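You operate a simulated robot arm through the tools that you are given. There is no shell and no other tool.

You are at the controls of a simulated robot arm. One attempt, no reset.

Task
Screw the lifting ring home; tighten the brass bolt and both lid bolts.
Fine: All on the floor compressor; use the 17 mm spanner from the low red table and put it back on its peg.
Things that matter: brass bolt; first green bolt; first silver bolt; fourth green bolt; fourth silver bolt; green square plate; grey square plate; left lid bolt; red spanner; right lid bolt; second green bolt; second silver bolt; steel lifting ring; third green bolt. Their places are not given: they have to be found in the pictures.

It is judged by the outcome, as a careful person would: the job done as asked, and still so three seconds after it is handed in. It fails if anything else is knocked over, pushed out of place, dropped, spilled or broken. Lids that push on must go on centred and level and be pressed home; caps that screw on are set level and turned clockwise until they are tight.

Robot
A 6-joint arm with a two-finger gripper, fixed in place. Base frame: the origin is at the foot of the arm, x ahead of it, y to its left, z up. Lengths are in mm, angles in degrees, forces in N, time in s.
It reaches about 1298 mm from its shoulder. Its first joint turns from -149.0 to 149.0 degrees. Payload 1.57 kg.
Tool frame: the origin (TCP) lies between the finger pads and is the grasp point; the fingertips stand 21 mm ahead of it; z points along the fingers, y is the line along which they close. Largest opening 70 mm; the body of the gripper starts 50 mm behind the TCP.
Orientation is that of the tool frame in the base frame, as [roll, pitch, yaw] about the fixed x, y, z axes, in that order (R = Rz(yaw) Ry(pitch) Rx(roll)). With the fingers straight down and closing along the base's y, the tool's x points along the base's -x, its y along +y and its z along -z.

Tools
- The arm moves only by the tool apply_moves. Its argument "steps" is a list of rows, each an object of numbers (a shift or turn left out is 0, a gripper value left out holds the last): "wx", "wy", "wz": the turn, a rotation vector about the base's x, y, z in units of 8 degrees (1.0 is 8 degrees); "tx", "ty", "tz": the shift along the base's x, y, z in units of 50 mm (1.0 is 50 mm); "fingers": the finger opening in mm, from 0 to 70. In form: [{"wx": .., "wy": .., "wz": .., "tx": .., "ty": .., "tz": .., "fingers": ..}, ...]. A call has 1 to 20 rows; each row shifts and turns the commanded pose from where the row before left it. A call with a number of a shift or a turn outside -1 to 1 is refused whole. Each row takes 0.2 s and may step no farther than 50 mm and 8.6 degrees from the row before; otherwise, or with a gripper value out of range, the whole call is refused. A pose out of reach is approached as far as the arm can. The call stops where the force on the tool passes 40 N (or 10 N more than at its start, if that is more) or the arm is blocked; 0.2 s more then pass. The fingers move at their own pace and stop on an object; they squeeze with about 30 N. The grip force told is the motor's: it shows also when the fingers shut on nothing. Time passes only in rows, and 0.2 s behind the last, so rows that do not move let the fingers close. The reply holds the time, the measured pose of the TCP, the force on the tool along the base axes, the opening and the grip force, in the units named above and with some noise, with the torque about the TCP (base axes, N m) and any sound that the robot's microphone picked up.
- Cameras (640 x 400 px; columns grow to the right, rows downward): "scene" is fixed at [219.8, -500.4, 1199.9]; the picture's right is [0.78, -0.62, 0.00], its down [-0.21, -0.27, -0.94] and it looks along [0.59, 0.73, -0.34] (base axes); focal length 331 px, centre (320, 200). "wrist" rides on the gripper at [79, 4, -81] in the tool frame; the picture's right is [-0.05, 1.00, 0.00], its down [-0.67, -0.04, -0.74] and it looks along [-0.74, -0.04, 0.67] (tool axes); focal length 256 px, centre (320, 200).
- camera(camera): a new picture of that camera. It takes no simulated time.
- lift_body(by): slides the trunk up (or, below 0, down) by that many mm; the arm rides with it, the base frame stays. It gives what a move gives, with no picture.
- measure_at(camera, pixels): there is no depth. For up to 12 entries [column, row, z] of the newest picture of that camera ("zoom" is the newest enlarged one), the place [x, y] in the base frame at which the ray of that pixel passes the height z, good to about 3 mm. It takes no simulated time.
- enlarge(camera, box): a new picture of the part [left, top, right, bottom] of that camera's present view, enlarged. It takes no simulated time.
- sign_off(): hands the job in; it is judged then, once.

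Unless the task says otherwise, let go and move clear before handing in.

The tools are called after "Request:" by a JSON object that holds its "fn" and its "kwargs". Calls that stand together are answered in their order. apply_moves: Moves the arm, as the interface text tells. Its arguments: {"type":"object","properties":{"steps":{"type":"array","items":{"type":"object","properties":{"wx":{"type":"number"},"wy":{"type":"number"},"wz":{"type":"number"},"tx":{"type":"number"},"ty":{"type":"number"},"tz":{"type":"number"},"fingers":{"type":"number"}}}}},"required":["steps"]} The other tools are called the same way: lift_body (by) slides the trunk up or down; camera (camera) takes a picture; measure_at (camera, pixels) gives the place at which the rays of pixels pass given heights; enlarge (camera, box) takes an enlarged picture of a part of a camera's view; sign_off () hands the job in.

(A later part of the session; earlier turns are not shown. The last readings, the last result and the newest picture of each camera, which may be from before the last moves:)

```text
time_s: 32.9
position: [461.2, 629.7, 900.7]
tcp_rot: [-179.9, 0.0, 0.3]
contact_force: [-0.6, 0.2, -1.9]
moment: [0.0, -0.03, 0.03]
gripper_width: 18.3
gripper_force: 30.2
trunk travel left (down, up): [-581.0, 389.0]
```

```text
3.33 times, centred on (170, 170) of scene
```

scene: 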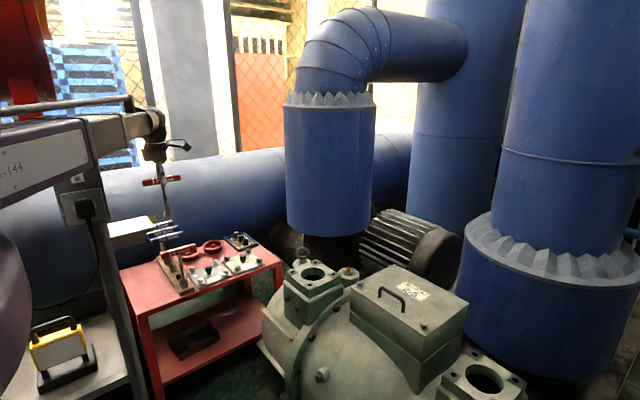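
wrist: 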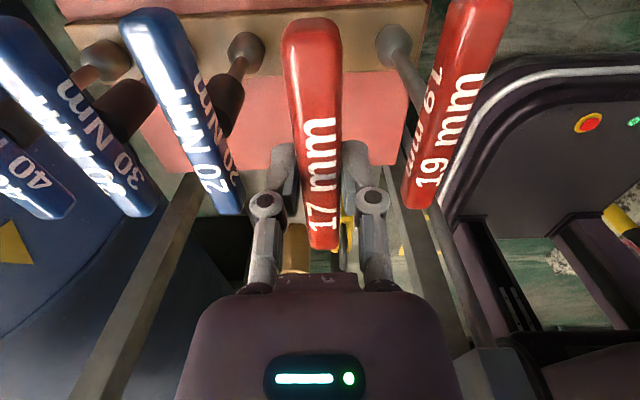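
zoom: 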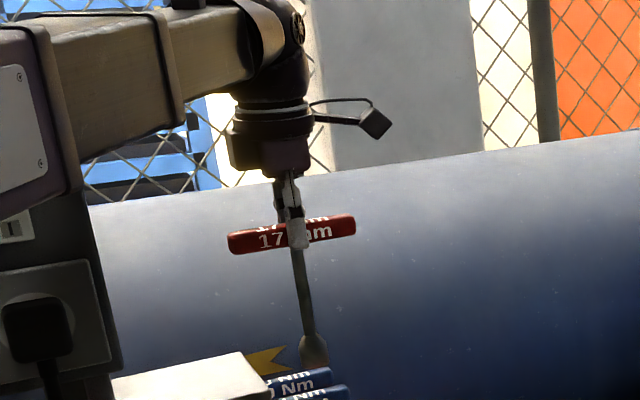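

The spanner hangs vertical in the grip. I'll swing over the compressor at z=900 to TCP (835,-47), from where both lid bolts should be visible either side of the bar.

Request:
{"fn": "apply_moves", "kwargs": {"steps": [{"tx": 0.4675, "ty": -0.845}, {"tx": 0.4675, "ty": -0.845}, {"tx": 0.4675, "ty": -0.845}, {"tx": 0.4675, "ty": -0.845}, {"tx": 0.4675, "ty": -0.845}, {"tx": 0.4675, "ty": -0.845}, {"tx": 0.4675, "ty": -0.845}, {"tx": 0.4675, "ty": -0.845}]}}

Request:
{"fn": "camera", "kwargs": {"camera": "scene"}}

Request:
{"fn": "camera", "kwargs": {"camera": "wrist"}}

```text
time_s: 34.7
position: [647.2, 291.1, 899.5]
tcp_rot: [-179.8, -0.1, 0.3]
contact_force: [0.9, -0.1, -2.1]
moment: [0.03, -0.01, -0.03]
gripper_width: 18.5
gripper_force: 30.2
trunk travel left (down, up): [-581.0, 389.0]
```

```text
taken
```

scene: 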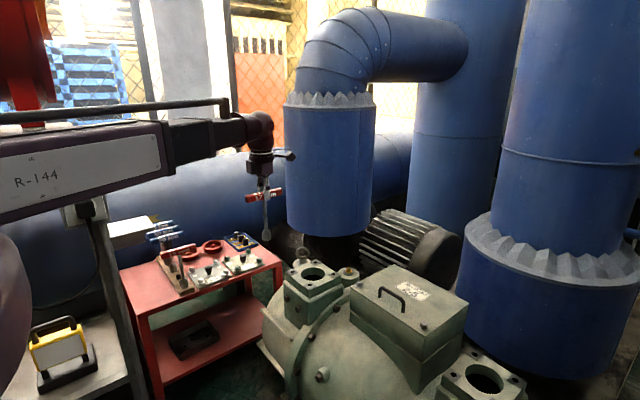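

```text
taken
```

wrist: 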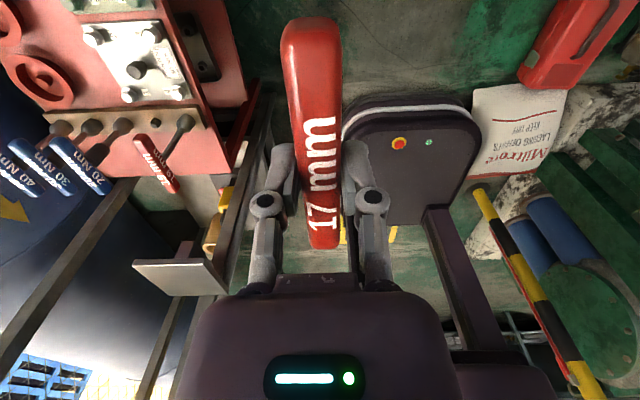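

All fine. I'll measure the socket tip in the scene view (around (266,238)) to get the spanner's length, then continue.

Request:
{"fn": "enlarge", "kwargs": {"camera": "scene", "box": [230, 140, 310, 260]}}

```text
3.33 times, centred on (270, 200) of scene
```

zoom: 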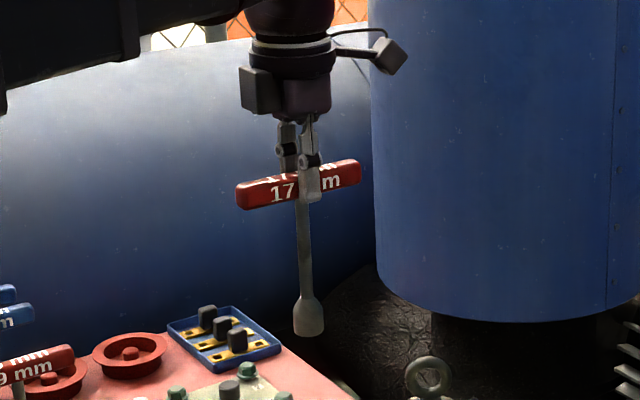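

Request:
{"fn": "measure_at", "kwargs": {"camera": "scene", "pixels": [[266.4, 239.5, 740], [266.4, 239.5, 760], [266.4, 239.5, 780], [264, 195.5, 880], [264, 195.5, 900]]}}

Request:
{"fn": "apply_moves", "kwargs": {"steps": [{"tx": 0.4675, "ty": -0.845}, {"tx": 0.4675, "ty": -0.845}, {"tx": 0.4675, "ty": -0.845}, {"tx": 0.4675, "ty": -0.845}, {"tx": 0.4675, "ty": -0.845}, {"tx": 0.4675, "ty": -0.845}, {"tx": 0.4675, "ty": -0.845}, {"tx": 0.4675, "ty": -0.845}]}}

Request:
{"fn": "camera", "kwargs": {"camera": "wrist"}}

Request:
{"fn": "camera", "kwargs": {"camera": "scene"}}

```text
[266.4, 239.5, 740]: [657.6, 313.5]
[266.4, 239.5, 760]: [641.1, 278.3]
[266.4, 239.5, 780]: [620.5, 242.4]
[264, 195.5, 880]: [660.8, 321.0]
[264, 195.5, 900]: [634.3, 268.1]
```

```text
time_s: 36.5
position: [826.8, 65.4, 899.2]
tcp_rot: [179.3, -0.2, -2.5]
contact_force: [0.0, 0.1, -1.6]
moment: [-0.04, 0.01, 0.01]
gripper_width: 18.3
gripper_force: 30.4
out of reach, approached as far as the arm can: row 5, 6, 7, 8
trunk travel left (down, up): [-581.0, 389.0]
```

```text
taken
```

wrist: 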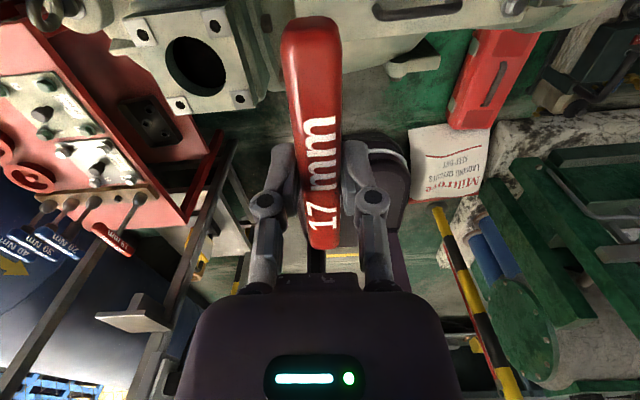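

```text
taken
```

scene: 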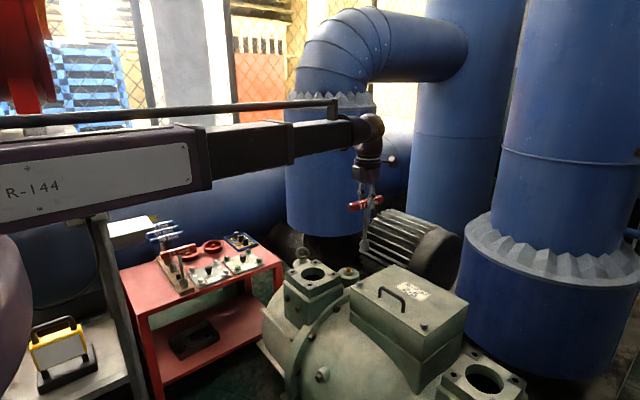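

The spanner tip is 147 mm below the TCP (bar 9 mm below). The yaw limit stopped the last rows (rel. yaw ≈353°), so I'll turn clockwise about 20° and then finish the shift to see both lid bolts.

Request:
{"fn": "apply_moves", "kwargs": {"steps": [{"wz": -1, "wx": 0.05}, {"wz": -1}, {"wz": -0.5}, {"tx": 0.16, "ty": -0.75}, {"ty": -0.75}, {"ty": -0.75}, {}]}}

Request:
{"fn": "camera", "kwargs": {"camera": "wrist"}}

```text
time_s: 38.1
position: [835.8, -44.0, 898.8]
tcp_rot: [179.8, -0.1, -22.5]
contact_force: [0.2, 0.1, -1.5]
moment: [0.01, 0.01, -0.01]
gripper_width: 18.4
gripper_force: 30.3
trunk travel left (down, up): [-581.0, 389.0]
```

```text
taken
```

wrist: 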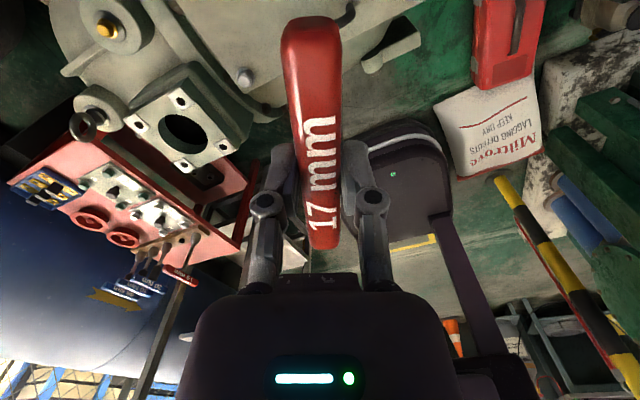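

Brass bolt is visible at (106,24) and the ring at (88,122); the lid is not obvious in this view. I'll enlarge the top of the picture.

Request:
{"fn": "enlarge", "kwargs": {"camera": "wrist", "box": [40, 0, 300, 160]}}

Request:
{"fn": "enlarge", "kwargs": {"camera": "wrist", "box": [220, 0, 480, 160]}}

Request:
{"fn": "camera", "kwargs": {"camera": "scene"}}

```text
2.46 times, centred on (170, 80) of wrist
```

zoom: 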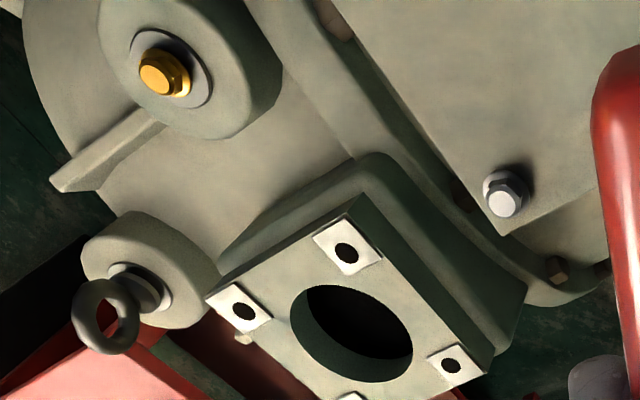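

```text
2.46 times, centred on (350, 80) of wrist
```

zoom: 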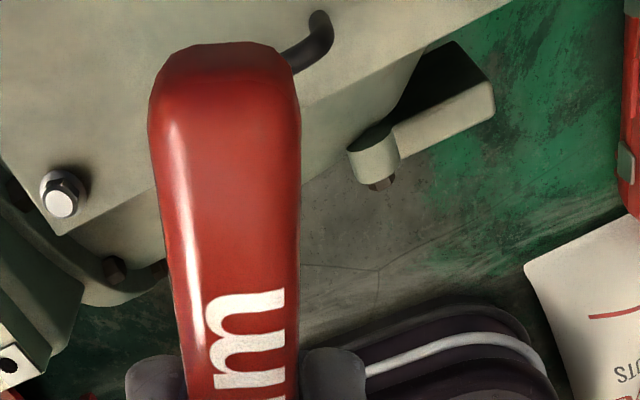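

```text
taken
```

scene: 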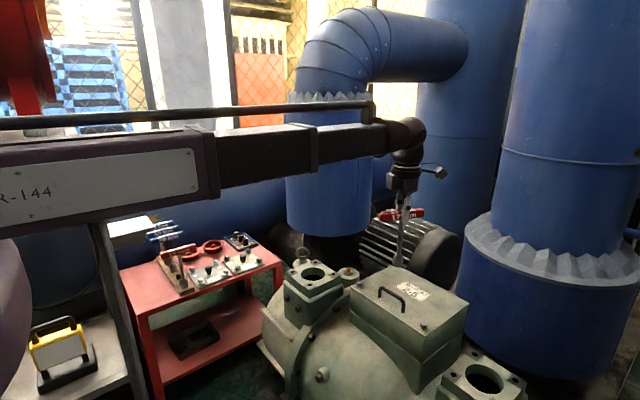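

The left lid bolt shows clearly at wrist (245,80), the brass one at (104,30). I'll measure them here at trial heights, and in the scene view.

Request:
{"fn": "measure_at", "kwargs": {"camera": "wrist", "pixels": [[244, 81, 630], [244, 81, 645], [244, 81, 660], [103, 31, 530], [103, 31, 545], [103, 31, 560]]}}

Request:
{"fn": "enlarge", "kwargs": {"camera": "scene", "box": [330, 260, 390, 300]}}

Request:
{"fn": "enlarge", "kwargs": {"camera": "scene", "box": [395, 305, 455, 345]}}

Request:
{"fn": "enlarge", "kwargs": {"camera": "scene", "box": [280, 240, 360, 290]}}

```text
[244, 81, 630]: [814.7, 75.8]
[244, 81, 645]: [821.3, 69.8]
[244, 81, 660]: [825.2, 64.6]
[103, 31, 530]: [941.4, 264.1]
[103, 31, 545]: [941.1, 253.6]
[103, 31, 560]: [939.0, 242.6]
```

```text
10.00 times, centred on (360, 280) of scene
```

zoom: 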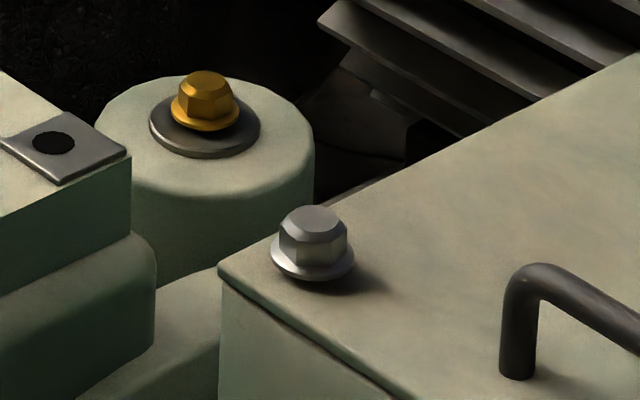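

```text
10.00 times, centred on (425, 325) of scene
```

zoom: 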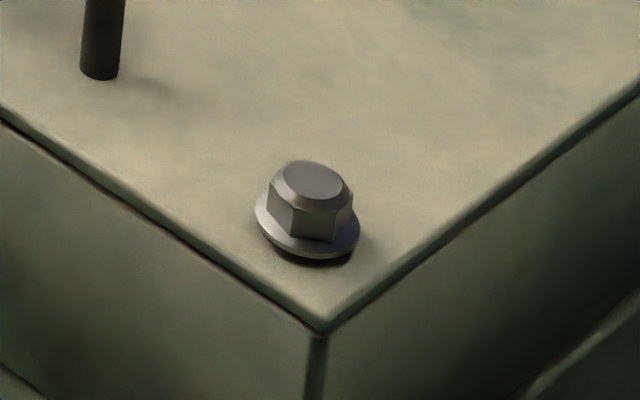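

```text
8.00 times, centred on (320, 265) of scene
```

zoom: 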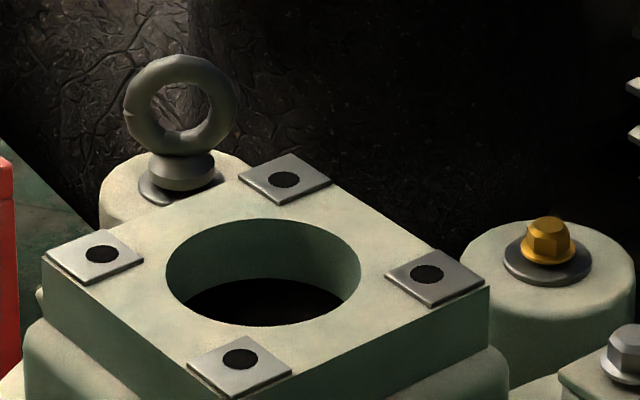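

Sharp views: left lid bolt head top at scene (359.2,282), right at (424.4,323), brass at (348.4,268.5), all flanged hex heads. I'll measure these at trial heights to intersect with wrist rays.

Request:
{"fn": "measure_at", "kwargs": {"camera": "scene", "pixels": [[359.2, 282, 630], [359.2, 282, 645], [359.2, 282, 660], [424.4, 323, 630], [424.4, 323, 645], [424.4, 323, 660], [348.4, 268.5, 530], [348.4, 268.5, 545], [348.4, 268.5, 560]]}}

Request:
{"fn": "apply_moves", "kwargs": {"steps": [{"wz": -1}, {"wz": -1}, {"wz": -1}, {"wz": -1}, {"wz": -1}, {"wz": -1}, {"wz": -1}, {"wz": -1}, {"wz": -1}, {"wz": -1}, {"wz": -1}, {"wz": -1}, {"wz": -1}, {"wz": -1}, {"wz": -1}, {"wz": -1}, {"wz": -1, "tx": -0.5}, {"wz": -1, "tx": -0.5}, {"wz": -1, "tx": -0.5}, {"wz": -0.7}]}}

Request:
{"fn": "camera", "kwargs": {"camera": "wrist"}}

```text
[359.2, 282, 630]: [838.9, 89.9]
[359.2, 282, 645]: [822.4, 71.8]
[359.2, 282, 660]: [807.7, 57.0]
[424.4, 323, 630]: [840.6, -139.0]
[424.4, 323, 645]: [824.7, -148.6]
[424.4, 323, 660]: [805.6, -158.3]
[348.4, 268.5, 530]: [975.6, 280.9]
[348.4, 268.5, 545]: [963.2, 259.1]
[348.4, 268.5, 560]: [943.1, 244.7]
```

```text
time_s: 42.3
position: [759.7, -45.4, 899.8]
tcp_rot: [179.9, -0.1, 179.6]
contact_force: [0.0, -1.1, -1.6]
moment: [0.02, -0.02, 0.01]
gripper_width: 18.5
gripper_force: 30.0
trunk travel left (down, up): [-581.0, 389.0]
```

```text
taken
```

wrist: 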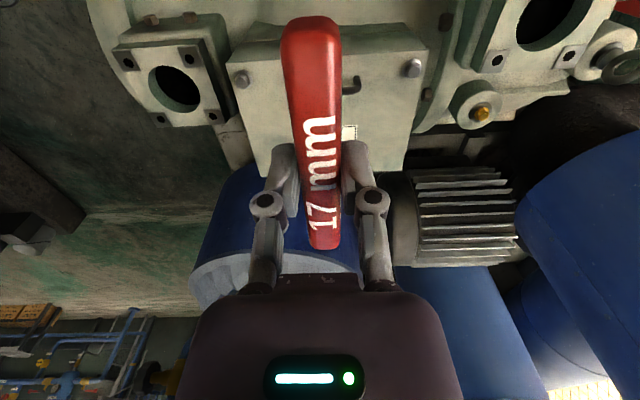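

Left lid bolt intersects at about (822,71,645) and brass at about (940,242,562). In this yaw-180 view the lid bolts are at (241,79) and (414,68); I'll enlarge to refine.

Request:
{"fn": "enlarge", "kwargs": {"camera": "wrist", "box": [216, 55, 280, 95]}}

Request:
{"fn": "enlarge", "kwargs": {"camera": "wrist", "box": [384, 48, 448, 88]}}

Request:
{"fn": "enlarge", "kwargs": {"camera": "wrist", "box": [440, 80, 520, 130]}}

Request:
{"fn": "enlarge", "kwargs": {"camera": "wrist", "box": [540, 10, 640, 100]}}

```text
10.00 times, centred on (248, 75) of wrist
```

zoom: 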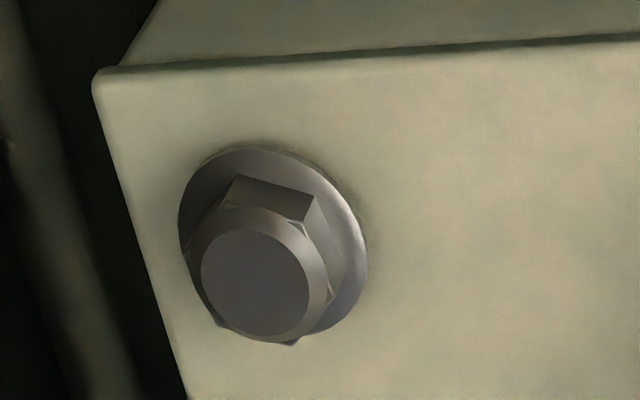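

```text
10.00 times, centred on (416, 68) of wrist
```

zoom: 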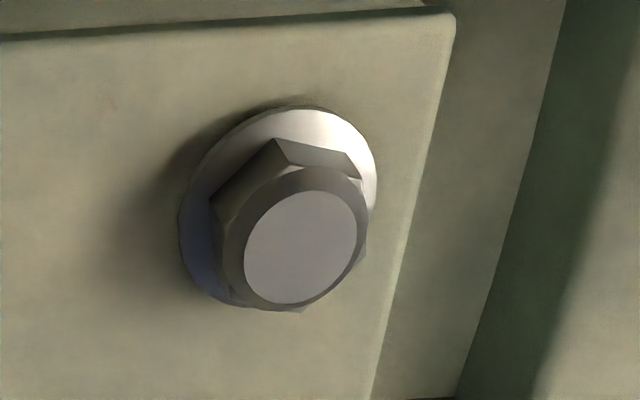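

```text
8.00 times, centred on (480, 105) of wrist
```

zoom: 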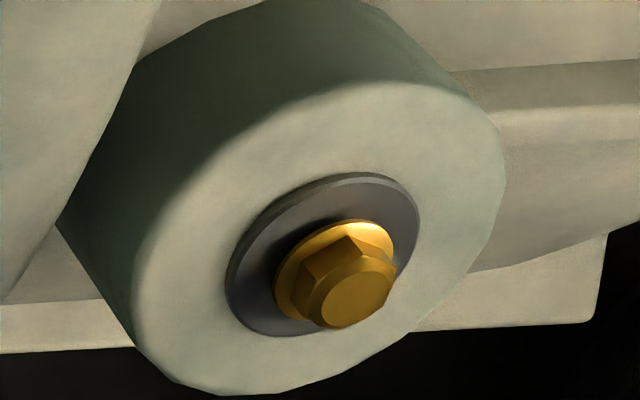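

```text
4.44 times, centred on (590, 55) of wrist
```

zoom: 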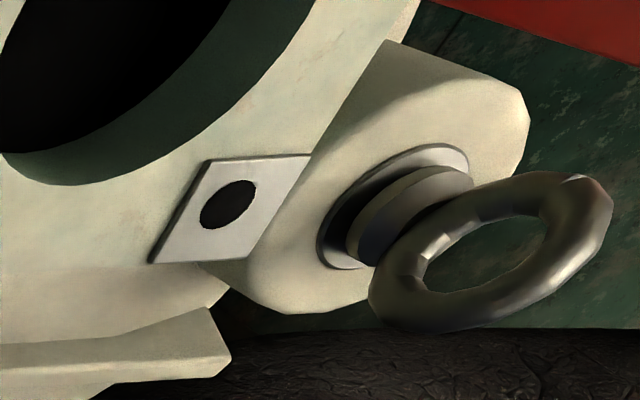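

Request:
{"fn": "measure_at", "kwargs": {"camera": "wrist", "pixels": [[241.5, 83.2, 630], [241.5, 83.2, 645], [241.5, 83.2, 660], [414, 72.7, 630], [414, 72.7, 645], [414, 72.7, 660], [484.75, 116.6, 545], [484.75, 116.6, 560], [484.75, 116.6, 575], [243.3, 79, 630], [411.8, 68.5, 630]]}}

```text
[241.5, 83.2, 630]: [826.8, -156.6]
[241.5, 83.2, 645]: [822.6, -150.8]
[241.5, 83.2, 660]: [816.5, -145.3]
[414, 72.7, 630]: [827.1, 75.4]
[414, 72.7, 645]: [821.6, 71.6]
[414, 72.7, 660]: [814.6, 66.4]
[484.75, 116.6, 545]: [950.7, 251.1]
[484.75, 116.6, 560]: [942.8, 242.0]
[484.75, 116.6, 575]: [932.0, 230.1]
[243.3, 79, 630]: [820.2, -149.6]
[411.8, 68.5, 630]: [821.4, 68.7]
```

All three views agree: left lid bolt (821.8,70.8,646), right lid bolt (822,-150,646), brass (942,243,561). Now I'll check where the spanner's shaft sits relative to the TCP by zooming in on it from the scene camera and on the bar in the wrist camera.

Request:
{"fn": "camera", "kwargs": {"camera": "scene"}}

Request:
{"fn": "enlarge", "kwargs": {"camera": "wrist", "box": [260, 0, 380, 260]}}

```text
taken
```

scene: 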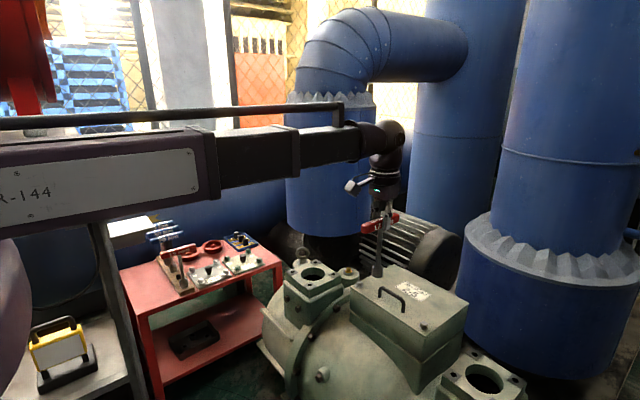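

```text
1.54 times, centred on (320, 130) of wrist
```

zoom: 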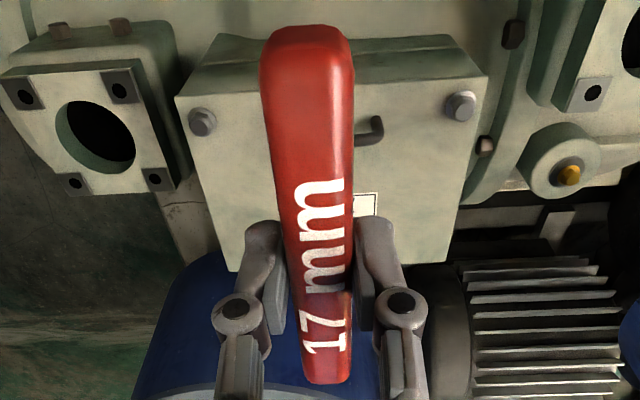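

Request:
{"fn": "enlarge", "kwargs": {"camera": "scene", "box": [340, 200, 420, 290]}}

Request:
{"fn": "measure_at", "kwargs": {"camera": "wrist", "pixels": [[318, 16, 900], [318, 22, 891], [325, 235, 900], [326, 247, 891], [322, 249, 882]]}}

```text
4.44 times, centred on (380, 245) of scene
```

zoom: 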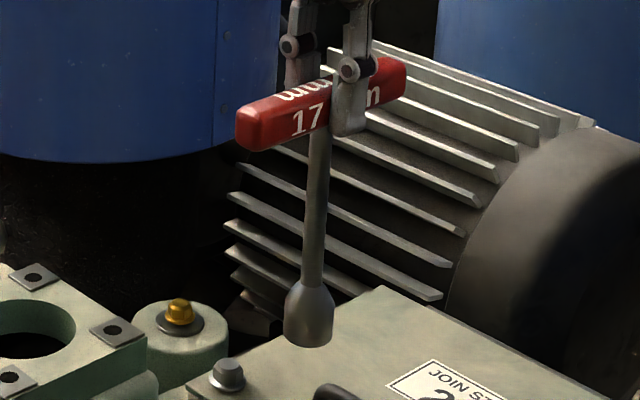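

```text
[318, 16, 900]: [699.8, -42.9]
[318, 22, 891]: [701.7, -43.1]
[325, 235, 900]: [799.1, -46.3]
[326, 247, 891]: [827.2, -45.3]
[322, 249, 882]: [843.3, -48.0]
```

Request:
{"fn": "measure_at", "kwargs": {"camera": "scene", "pixels": [[377.3, 276.3, 752], [377.3, 276.3, 757], [377.8, 246, 810], [383, 222, 845]]}}

```text
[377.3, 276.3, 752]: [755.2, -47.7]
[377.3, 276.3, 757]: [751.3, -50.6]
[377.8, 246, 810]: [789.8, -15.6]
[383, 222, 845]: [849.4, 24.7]
```

The shaft lines up with the TCP to within ~1–2 mm. I'll move over the left lid bolt (821.8,70.8) while turning counter-clockwise to yaw ≈350 so there is plenty of clockwise travel.

Request:
{"fn": "apply_moves", "kwargs": {"steps": [{"wz": 1, "tx": 0.31, "ty": 0.58}, {"wz": 1, "tx": 0.31, "ty": 0.58}, {"wz": 1, "tx": 0.31, "ty": 0.58}, {"wz": 1, "tx": 0.31, "ty": 0.58}, {"wz": 1}, {"wz": 1}, {"wz": 1}, {"wz": 1}, {"wz": 1}, {"wz": 1}, {"wz": 1}, {"wz": 1}, {"wz": 1}, {"wz": 1}, {"wz": 1}, {"wz": 1}, {"wz": 1}, {"wz": 1}, {"wz": 1}, {"wz": 1}]}}

Request:
{"fn": "apply_moves", "kwargs": {"steps": [{"wz": 1}, {}, {}]}}

Request:
{"fn": "enlarge", "kwargs": {"camera": "scene", "box": [320, 200, 420, 300]}}

```text
time_s: 46.5
position: [822.8, 69.7, 898.8]
tcp_rot: [179.8, -0.1, -20.0]
contact_force: [0.2, -0.5, -1.6]
moment: [0.0, -0.01, 0.02]
gripper_width: 18.5
gripper_force: 29.9
trunk travel left (down, up): [-581.0, 389.0]
```

```text
time_s: 47.3
position: [822.3, 69.3, 898.9]
tcp_rot: [179.8, -0.1, -12.0]
contact_force: [0.7, 0.2, -1.8]
moment: [-0.03, 0.01, 0.01]
gripper_width: 18.5
gripper_force: 29.8
trunk travel left (down, up): [-581.0, 389.0]
```

```text
4.00 times, centred on (370, 250) of scene
```

zoom: 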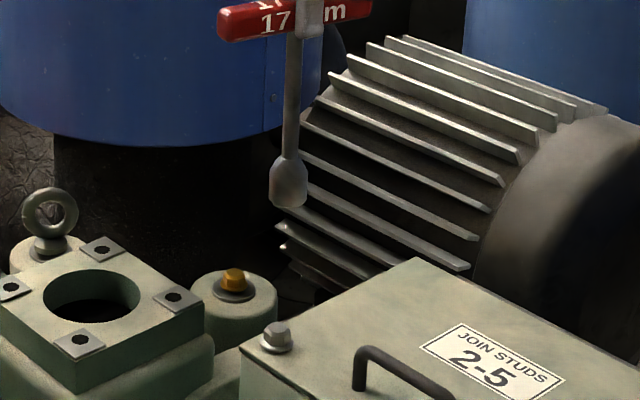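

The bolt is below the socket; I'll enlarge both to check lateral alignment precisely.

Request:
{"fn": "apply_moves", "kwargs": {"steps": [{"ty": 0.025}, {}, {}]}}

Request:
{"fn": "enlarge", "kwargs": {"camera": "scene", "box": [340, 230, 384, 257]}}

Request:
{"fn": "enlarge", "kwargs": {"camera": "scene", "box": [340, 270, 384, 297]}}

```text
time_s: 48.1
position: [822.2, 69.1, 899.6]
tcp_rot: [179.8, -0.1, -12.0]
contact_force: [0.2, -0.6, -2.0]
moment: [0.02, 0.01, -0.02]
gripper_width: 18.6
gripper_force: 30.0
trunk travel left (down, up): [-581.0, 389.0]
```

```text
14.55 times, centred on (362, 244) of scene
```

zoom: 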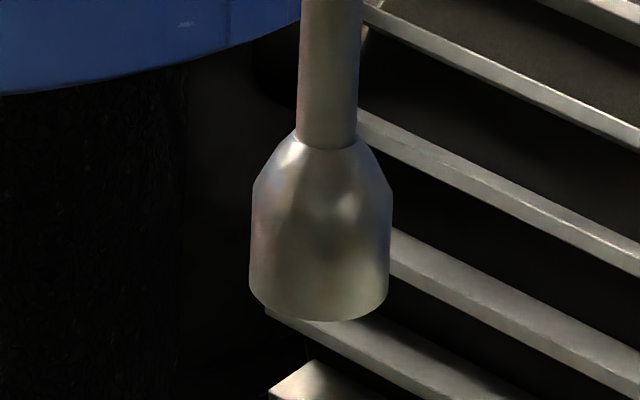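

```text
14.55 times, centred on (362, 284) of scene
```

zoom: 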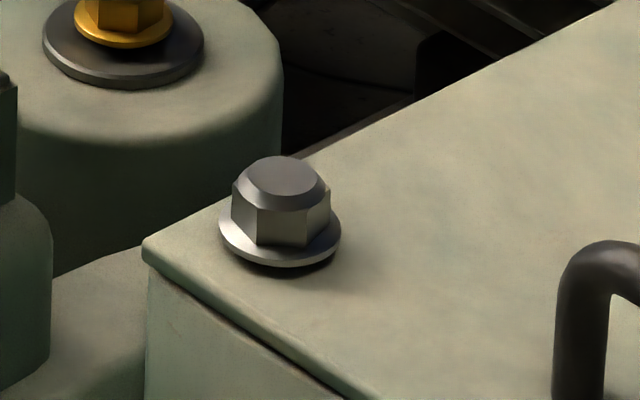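

Socket tip is about 2.6 mm too far along (0.78,-0.62) relative to the bolt. I'll correct by (-1.2,+1.8) mm, read the pose, and lower to just above the head (TCP≈802).

Request:
{"fn": "apply_moves", "kwargs": {"steps": [{"tx": -0.024, "ty": 0.036}, {}, {}]}}

Request:
{"fn": "lift_body", "kwargs": {"by": -97}}

Request:
{"fn": "enlarge", "kwargs": {"camera": "scene", "box": [340, 268, 384, 295]}}

Request:
{"fn": "camera", "kwargs": {"camera": "wrist"}}

```text
time_s: 48.9
position: [821.6, 71.9, 900.2]
tcp_rot: [179.8, -0.1, -12.0]
contact_force: [-0.6, 0.3, -2.3]
moment: [-0.01, 0.02, -0.01]
gripper_width: 18.6
gripper_force: 29.8
trunk travel left (down, up): [-581.0, 389.0]
```

```text
time_s: 50.2
position: [820.1, 72.6, 802.1]
tcp_rot: [179.8, -0.1, -12.1]
contact_force: [0.3, -0.2, -2.0]
moment: [0.0, -0.04, 0.01]
gripper_width: 18.8
gripper_force: 29.7
trunk travel left (down, up): [-484.0, 486.0]
```

```text
14.55 times, centred on (362, 282) of scene
```

zoom: 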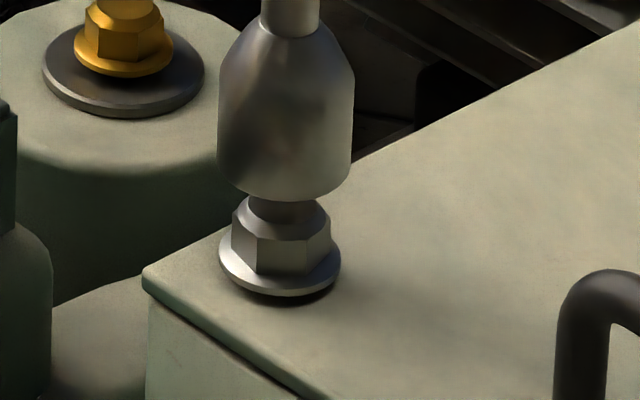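

```text
taken
```

wrist: 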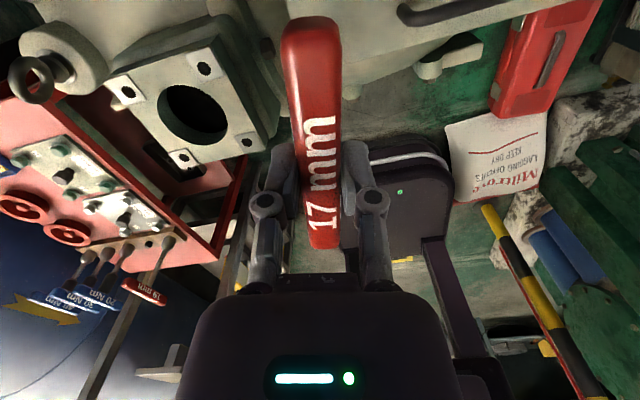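

The socket is now laterally over the bolt (socket centre x≈286 vs bolt ≈281 in zoom). I'll measure both at their heights to check along-ray alignment.

Request:
{"fn": "measure_at", "kwargs": {"camera": "scene", "pixels": [[359.7, 279.9, 650], [359.7, 279.9, 655], [359.7, 279.9, 660], [359.3, 282.4, 646], [359.25, 285.2, 634]]}}

Request:
{"fn": "apply_moves", "kwargs": {"steps": [{}, {}, {}]}}

```text
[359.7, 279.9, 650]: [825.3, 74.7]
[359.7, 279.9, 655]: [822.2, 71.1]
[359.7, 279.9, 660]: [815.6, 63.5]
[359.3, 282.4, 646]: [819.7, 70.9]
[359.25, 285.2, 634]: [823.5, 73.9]
```

```text
time_s: 51.0
position: [820.9, 72.5, 802.8]
tcp_rot: [179.8, -0.1, -12.3]
contact_force: [0.6, -0.1, -1.6]
moment: [0.0, 0.04, 0.0]
gripper_width: 18.7
gripper_force: 30.5
trunk travel left (down, up): [-484.0, 486.0]
```

Socket and bolt agree to about 1–2 mm. I'll lower in small steps watching the force.

Request:
{"fn": "lift_body", "kwargs": {"by": -8}}

Request:
{"fn": "lift_body", "kwargs": {"by": -3}}

Request:
{"fn": "enlarge", "kwargs": {"camera": "scene", "box": [340, 268, 384, 295]}}

```text
time_s: 51.5
position: [820.7, 72.0, 793.9]
tcp_rot: [179.8, -0.1, -12.0]
contact_force: [-0.3, 1.1, -1.4]
moment: [0.02, 0.0, -0.03]
gripper_width: 18.8
gripper_force: 29.6
trunk travel left (down, up): [-476.0, 494.0]
```

```text
time_s: 52.1
position: [820.3, 72.1, 791.6]
tcp_rot: [179.8, 0.0, -12.2]
contact_force: [-2.6, -1.2, -1.5]
moment: [-0.18, 0.19, 0.0]
gripper_width: 18.5
gripper_force: 30.0
trunk travel left (down, up): [-473.0, 497.0]
```

```text
14.55 times, centred on (362, 282) of scene
```

zoom: 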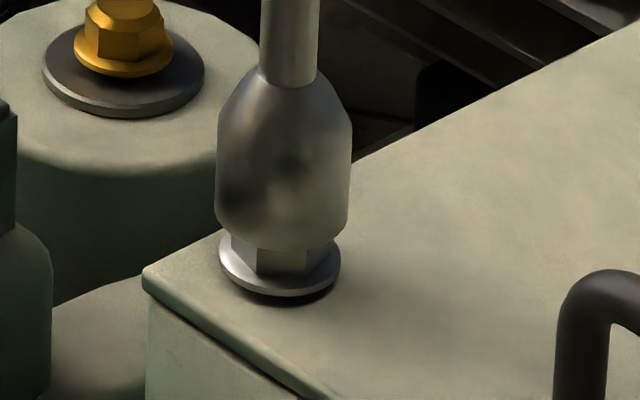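

The socket now covers the head's top chamfer with a small side force (-2.6,-1.2), so I'll yield 1 mm in that direction and keep lowering gently.

Request:
{"fn": "apply_moves", "kwargs": {"steps": [{"tx": -0.02, "ty": -0.01}, {}, {}]}}

Request:
{"fn": "lift_body", "kwargs": {"by": -2}}

```text
time_s: 52.9
position: [820.0, 71.4, 791.2]
tcp_rot: [179.8, -0.2, -12.3]
contact_force: [0.2, 0.3, -2.3]
moment: [0.03, 0.01, -0.06]
gripper_width: 18.6
gripper_force: 30.1
trunk travel left (down, up): [-473.0, 497.0]
```

```text
time_s: 53.4
position: [820.7, 72.5, 789.5]
tcp_rot: [179.8, -0.1, -12.2]
contact_force: [-0.5, -0.7, -2.2]
moment: [-0.05, 0.07, -0.03]
gripper_width: 18.4
gripper_force: 30.3
trunk travel left (down, up): [-471.0, 499.0]
```

Side force vanished. I'll continue down in 2 mm steps.

Request:
{"fn": "lift_body", "kwargs": {"by": -2}}

Request:
{"fn": "lift_body", "kwargs": {"by": -2}}

Request:
{"fn": "enlarge", "kwargs": {"camera": "scene", "box": [340, 268, 384, 295]}}

```text
time_s: 53.9
position: [819.9, 70.4, 787.6]
tcp_rot: [179.8, -0.1, -12.2]
contact_force: [0.1, -0.5, -2.2]
moment: [-0.06, 0.14, -0.01]
gripper_width: 18.2
gripper_force: 29.9
trunk travel left (down, up): [-469.0, 501.0]
```

```text
time_s: 54.4
position: [819.2, 71.7, 786.6]
tcp_rot: [179.8, -0.1, -12.1]
contact_force: [-0.2, -0.4, -1.3]
moment: [-0.02, 0.02, 0.02]
gripper_width: 18.6
gripper_force: 30.2
trunk travel left (down, up): [-467.0, 503.0]
```

```text
14.55 times, centred on (362, 282) of scene
```

zoom: 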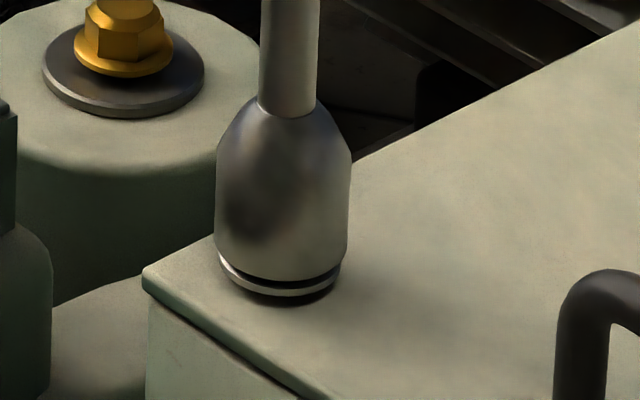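

The socket has slid down over the hex nearly to the flange. I'll lower 2 mm more to seat it, then begin turning clockwise.

Request:
{"fn": "lift_body", "kwargs": {"by": -2}}

Request:
{"fn": "apply_moves", "kwargs": {"steps": [{"wz": -0.5}, {"wz": -0.5}, {}]}}

```text
time_s: 54.9
position: [820.7, 70.7, 784.9]
tcp_rot: [179.8, 0.0, -12.2]
contact_force: [0.8, -0.6, 6.1]
moment: [0.0, -0.18, -0.01]
gripper_width: 18.7
gripper_force: 29.5
trunk travel left (down, up): [-465.0, 505.0]
```

```text
time_s: 55.7
position: [820.0, 70.7, 783.1]
tcp_rot: [179.8, -0.2, -20.2]
contact_force: [0.2, -1.5, 4.7]
moment: [-0.13, -0.19, 0.0]
gripper_width: 18.5
gripper_force: 29.7
trunk travel left (down, up): [-465.0, 505.0]
```

Seated with ~6 N down-force; first 8° turned freely. I'll keep turning clockwise in steps, watching the torque.

Request:
{"fn": "apply_moves", "kwargs": {"steps": [{"wz": -1}, {"wz": -1}, {"wz": -1}, {"wz": -1}, {}]}}

Request:
{"fn": "enlarge", "kwargs": {"camera": "scene", "box": [330, 190, 410, 300]}}

```text
time_s: 56.9
position: [820.1, 70.6, 783.1]
tcp_rot: [179.8, 0.0, -52.4]
contact_force: [3.5, -4.0, -1.8]
moment: [-0.6, -0.42, 0.0]
gripper_width: 18.5
gripper_force: 30.1
trunk travel left (down, up): [-465.0, 505.0]
```

```text
3.64 times, centred on (370, 245) of scene
```

zoom: 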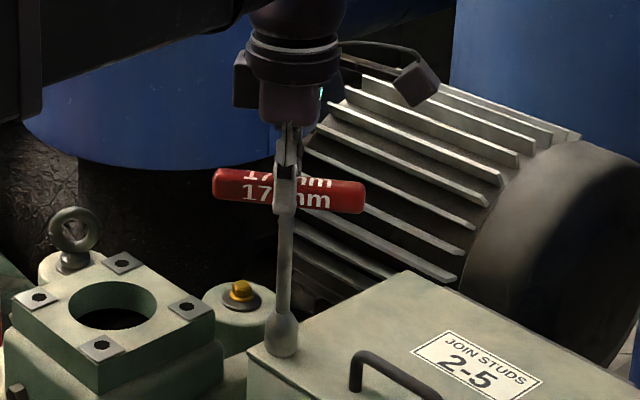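

Turning 40° gave no torque yet but a side force (3.5,-4.0) from a ~2.5 mm eccentricity of the tip in the grip. I'll re-centre by (+1.0,-1.4) mm and verify the force drops.

Request:
{"fn": "apply_moves", "kwargs": {"steps": [{"tx": 0.02, "ty": -0.028}, {}, {}]}}

```text
time_s: 57.7
position: [819.7, 71.7, 782.5]
tcp_rot: [179.8, 0.0, -52.1]
contact_force: [-1.8, 2.2, -2.3]
moment: [0.33, 0.29, 0.01]
gripper_width: 18.5
gripper_force: 29.9
trunk travel left (down, up): [-465.0, 505.0]
```

The correction overshot (force reversed to (-1.8,2.2)), implying eccentricity ≈1.65 mm. I'll back off a third and continue turning with compensated steps.

Request:
{"fn": "apply_moves", "kwargs": {"steps": [{"tx": -0.0068, "ty": 0.0084}, {"wz": -1, "tx": 0.0014, "ty": -0.0044}, {"wz": -1, "tx": 0.0007, "ty": -0.0045}, {"wz": -1, "tx": 0.0001, "ty": -0.0046}, {"wz": -1, "tx": -0.0006, "ty": -0.0046}, {"wz": -1, "tx": -0.0012, "ty": -0.0044}, {}, {}]}}

```text
time_s: 59.5
position: [821.3, 69.9, 782.7]
tcp_rot: [179.8, -0.1, -92.3]
contact_force: [0.9, 6.9, -4.6]
moment: [0.97, -0.16, 0.0]
gripper_width: 18.4
gripper_force: 30.6
trunk travel left (down, up): [-465.0, 505.0]
```

The force is now (0.9,6.9), so my compensation model was off; I'll correct toward +y by 1.4 mm and instead use feedback every few steps.

Request:
{"fn": "apply_moves", "kwargs": {"steps": [{"tx": 0.003, "ty": 0.026}, {}, {}]}}

Request:
{"fn": "enlarge", "kwargs": {"camera": "scene", "box": [330, 190, 410, 300]}}

Request:
{"fn": "camera", "kwargs": {"camera": "wrist"}}

```text
time_s: 60.3
position: [821.2, 70.1, 782.7]
tcp_rot: [179.8, -0.2, -92.2]
contact_force: [0.0, -5.9, -3.6]
moment: [-0.84, -0.02, 0.06]
gripper_width: 18.4
gripper_force: 30.0
trunk travel left (down, up): [-465.0, 505.0]
```

```text
3.64 times, centred on (370, 245) of scene
```

zoom: 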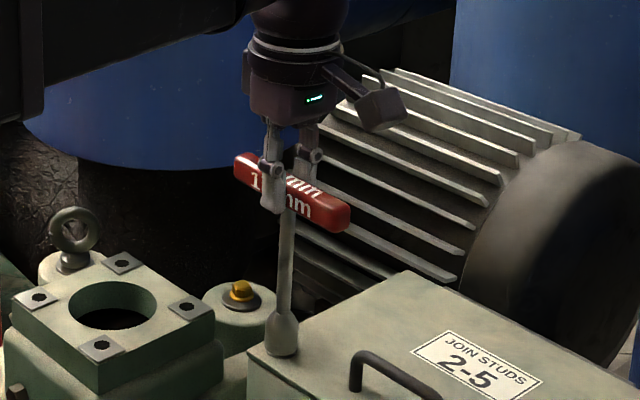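

```text
taken
```

wrist: 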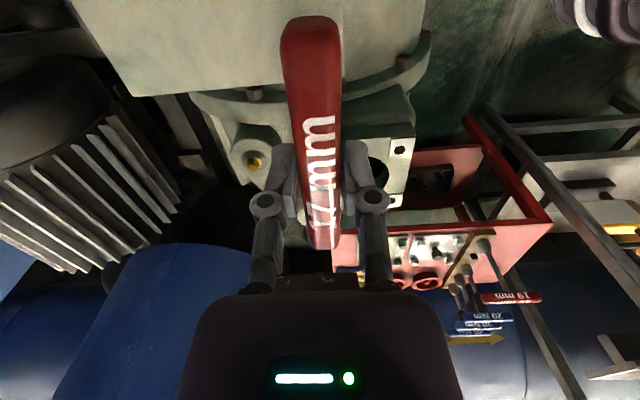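

The stiffness is ~10 N/mm, so I'll back off 0.6 mm in y and keep turning, checking the force every few steps.

Request:
{"fn": "apply_moves", "kwargs": {"steps": [{"ty": -0.012}, {"wz": -1}, {"wz": -1}, {"wz": -1}, {}]}}

```text
time_s: 61.5
position: [820.1, 69.9, 783.7]
tcp_rot: [179.8, -0.1, -116.3]
contact_force: [-2.8, -5.6, -5.4]
moment: [-0.8, 0.38, 0.07]
gripper_width: 18.6
gripper_force: 29.2
trunk travel left (down, up): [-465.0, 505.0]
```

Downward pull (-5.4 N) suggests the bolt is screwing in and dragging the socket down. I'll follow by 0.7 mm down and correct laterally, then continue.

Request:
{"fn": "lift_body", "kwargs": {"by": -1}}

Request:
{"fn": "apply_moves", "kwargs": {"steps": [{"tx": -0.006, "ty": -0.01}, {}, {}]}}

```text
time_s: 62.0
position: [821.4, 69.2, 782.8]
tcp_rot: [179.8, 0.0, -116.1]
contact_force: [-3.0, -3.8, -0.5]
moment: [-0.64, 0.26, 0.11]
gripper_width: 18.7
gripper_force: 29.6
trunk travel left (down, up): [-464.0, 506.0]
```

```text
time_s: 62.9
position: [819.9, 70.8, 782.6]
tcp_rot: [179.7, 0.1, -116.1]
contact_force: [2.4, 2.6, 2.1]
moment: [0.27, -0.22, 0.08]
gripper_width: 18.5
gripper_force: 30.1
trunk travel left (down, up): [-464.0, 506.0]
```

Request:
{"fn": "apply_moves", "kwargs": {"steps": [{"tx": 0.0025, "ty": 0.0035}, {"wz": -1}, {"wz": -1}, {"wz": -1}, {}]}}

```text
time_s: 64.0
position: [820.8, 69.7, 781.9]
tcp_rot: [179.9, -0.1, -140.2]
contact_force: [-1.1, -1.0, -4.8]
moment: [-0.05, 0.05, 0.36]
gripper_width: 19.2
gripper_force: 30.3
trunk travel left (down, up): [-464.0, 506.0]
```

Torque is rising (0.36 Nm) and the bolt is dragging down, so it's beginning to tighten. I'll follow 1 mm down and turn in small steps.

Request:
{"fn": "apply_moves", "kwargs": {"steps": [{"wz": -0.5}, {"wz": -0.5}, {}]}}

```text
time_s: 64.8
position: [820.5, 71.6, 781.9]
tcp_rot: [179.8, -0.1, -148.3]
contact_force: [-1.5, 1.4, -3.8]
moment: [0.1, 0.04, 0.42]
gripper_width: 20.9
gripper_force: 30.2
trunk travel left (down, up): [-464.0, 506.0]
```

The finger opening grew to 20.9 mm, so the bar is now twisting in the pads at ~0.42 Nm. I'll look at the bar's orientation.

Request:
{"fn": "camera", "kwargs": {"camera": "wrist"}}

Request:
{"fn": "enlarge", "kwargs": {"camera": "scene", "box": [330, 190, 410, 300]}}

```text
taken
```

wrist: 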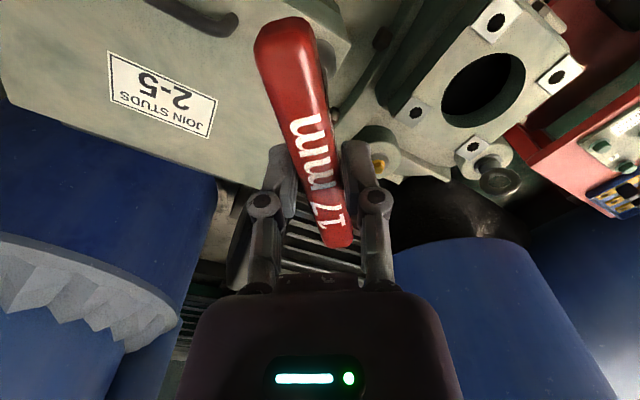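

```text
3.64 times, centred on (370, 245) of scene
```

zoom: 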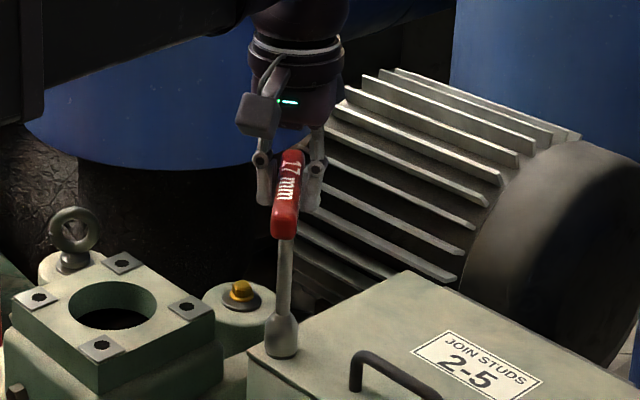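

The bar has twisted ~9° in the pads: the bolt resists beyond the ~0.42 Nm the pads can hold. I'll straighten the grip, then open the fingers wide and use them as a two-point crank on the bar to apply firm torque.

Request:
{"fn": "apply_moves", "kwargs": {"steps": [{"wz": 0.55}, {"wz": 0.55}, {}, {}]}}

Request:
{"fn": "camera", "kwargs": {"camera": "wrist"}}

```text
time_s: 65.8
position: [820.8, 70.6, 782.3]
tcp_rot: [179.9, -0.2, -139.2]
contact_force: [-1.5, -0.6, -1.2]
moment: [-0.14, -0.02, 0.43]
gripper_width: 18.4
gripper_force: 29.9
trunk travel left (down, up): [-464.0, 506.0]
```

```text
taken
```

wrist: 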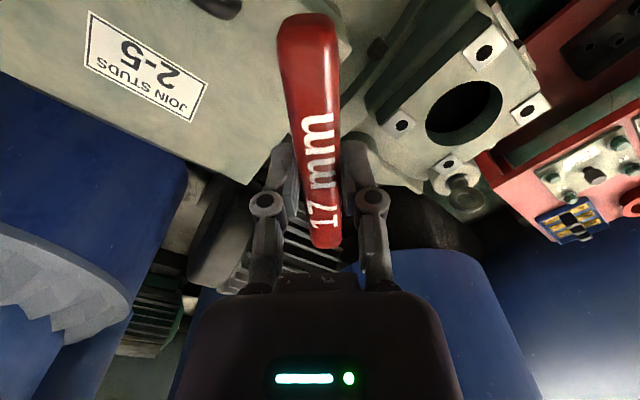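

Pads are flush again (18.4 mm). I'll ease the residual torque a little and open the fingers fully, leaving the spanner standing on the bolt.

Request:
{"fn": "apply_moves", "kwargs": {"steps": [{"wz": 0.3}, {}, {"fingers": 24}, {}, {}]}}

Request:
{"fn": "enlarge", "kwargs": {"camera": "scene", "box": [330, 190, 410, 300]}}

Request:
{"fn": "camera", "kwargs": {"camera": "wrist"}}

```text
time_s: 67.0
position: [819.8, 71.2, 782.3]
tcp_rot: [179.8, -0.1, -136.9]
contact_force: [0.0, -0.5, 0.4]
moment: [0.0, 0.0, -0.02]
gripper_width: 23.9
gripper_force: 0.0
trunk travel left (down, up): [-464.0, 506.0]
```

```text
3.64 times, centred on (370, 245) of scene
```

zoom: 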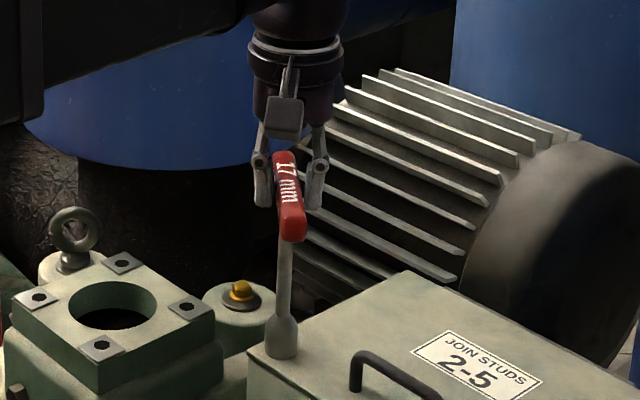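

```text
taken
```

wrist: 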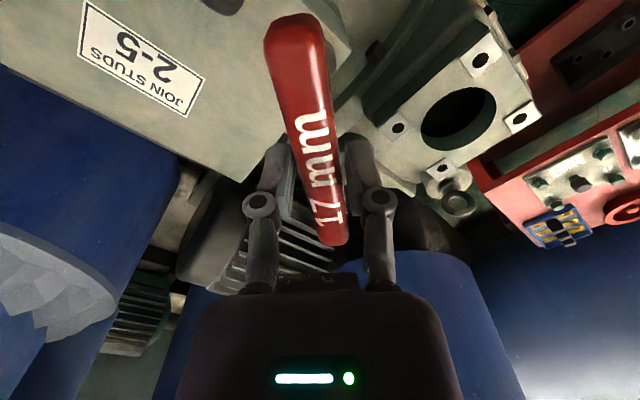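

The spanner stands steadily on the bolt with the gripper free (force ~0). I'll open to 70 mm and rotate clockwise until the fingers bear on opposite sides of the bar.

Request:
{"fn": "apply_moves", "kwargs": {"steps": [{"fingers": 70}, {}, {}, {"wz": -1}, {"wz": -1}, {"wz": -1}, {"wz": -1}, {"wz": -1}, {"wz": -1}, {}]}}

Request:
{"fn": "camera", "kwargs": {"camera": "wrist"}}

Request:
{"fn": "enlarge", "kwargs": {"camera": "scene", "box": [330, 190, 410, 300]}}

```text
time_s: 69.2
position: [821.5, 70.0, 782.1]
tcp_rot: [179.8, -0.1, 174.9]
contact_force: [0.2, 0.9, -0.1]
moment: [0.03, 0.01, -0.01]
gripper_width: 70.0
gripper_force: 0.0
trunk travel left (down, up): [-464.0, 506.0]
```

```text
taken
```

wrist: 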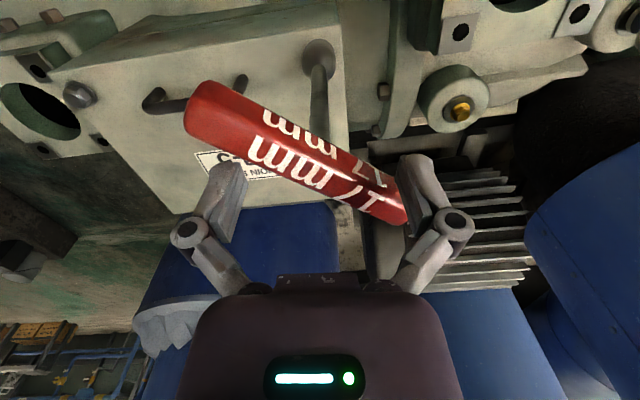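

```text
3.64 times, centred on (370, 245) of scene
```

zoom: 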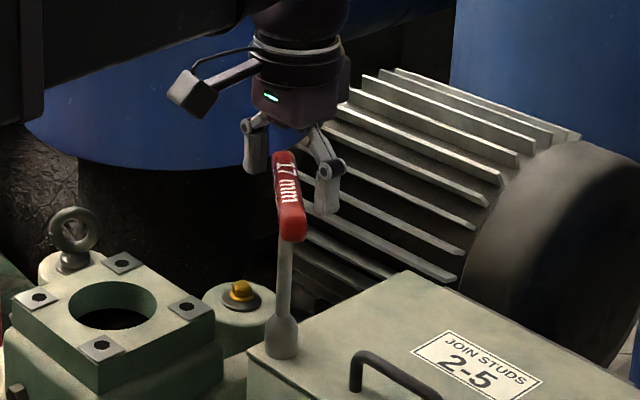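

The fingers straddle the standing bar as planned, the bar lying at ~45° between them. I'll continue clockwise in small steps until both fingers bear on it.

Request:
{"fn": "apply_moves", "kwargs": {"steps": [{"wz": -0.5}, {"wz": -0.5}, {"wz": -0.5}, {}]}}

Request:
{"fn": "apply_moves", "kwargs": {"steps": [{"wz": -0.5}, {"wz": -0.5}, {}]}}

```text
time_s: 70.2
position: [819.9, 69.8, 783.6]
tcp_rot: [179.9, -0.2, 163.0]
contact_force: [-1.3, -0.6, -0.2]
moment: [-0.07, 0.08, 0.22]
gripper_width: 70.1
gripper_force: 0.1
trunk travel left (down, up): [-464.0, 506.0]
```

```text
time_s: 71.0
position: [820.8, 69.1, 782.0]
tcp_rot: [179.9, -0.2, 154.9]
contact_force: [-3.8, 0.8, -2.0]
moment: [-0.01, 0.04, 0.5]
gripper_width: 70.0
gripper_force: 0.0
trunk travel left (down, up): [-464.0, 506.0]
```

Contact made: torque 0.22 then 0.50 Nm with almost no net side force. I'll push on a few more degrees.

Request:
{"fn": "apply_moves", "kwargs": {"steps": [{"wz": -0.5}, {"wz": -0.5}, {}]}}

Request:
{"fn": "camera", "kwargs": {"camera": "wrist"}}

Request:
{"fn": "enlarge", "kwargs": {"camera": "scene", "box": [330, 190, 410, 300]}}

```text
time_s: 71.8
position: [820.4, 69.9, 781.7]
tcp_rot: [179.8, -0.2, 146.9]
contact_force: [-3.0, 2.0, -1.2]
moment: [0.03, 0.04, 0.15]
gripper_width: 70.1
gripper_force: 0.1
trunk travel left (down, up): [-464.0, 506.0]
```

```text
taken
```

wrist: 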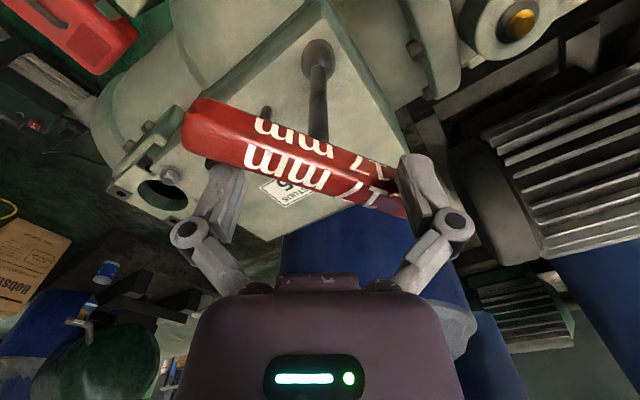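

```text
3.64 times, centred on (370, 245) of scene
```

zoom: 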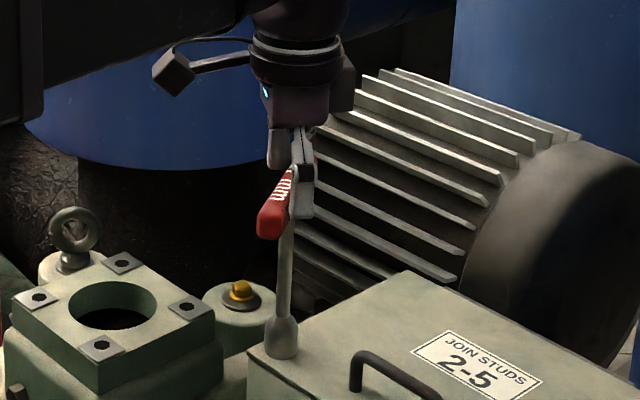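

Torque dropped to 0.15 Nm as the bar turned with the gripper, so the bolt moved further. I'll continue clockwise and watch the torque.

Request:
{"fn": "apply_moves", "kwargs": {"steps": [{"wz": -0.5}, {"wz": -0.5}, {}]}}

Request:
{"fn": "apply_moves", "kwargs": {"steps": [{"wz": -0.5}, {"wz": -0.5}, {}]}}

Request:
{"fn": "enlarge", "kwargs": {"camera": "scene", "box": [340, 268, 384, 295]}}

```text
time_s: 72.7
position: [820.5, 69.5, 783.2]
tcp_rot: [179.8, 0.1, 138.9]
contact_force: [0.0, -0.3, -0.2]
moment: [0.0, -0.01, 0.05]
gripper_width: 70.0
gripper_force: 0.0
trunk travel left (down, up): [-464.0, 506.0]
```

```text
time_s: 73.5
position: [821.1, 70.3, 782.5]
tcp_rot: [179.8, -0.1, 131.0]
contact_force: [-0.4, 0.2, -0.4]
moment: [0.02, -0.01, -0.02]
gripper_width: 70.0
gripper_force: 0.0
trunk travel left (down, up): [-464.0, 506.0]
```

```text
14.55 times, centred on (362, 282) of scene
```

zoom: 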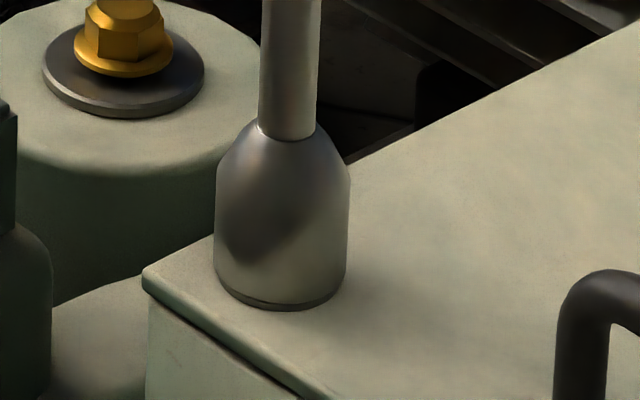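

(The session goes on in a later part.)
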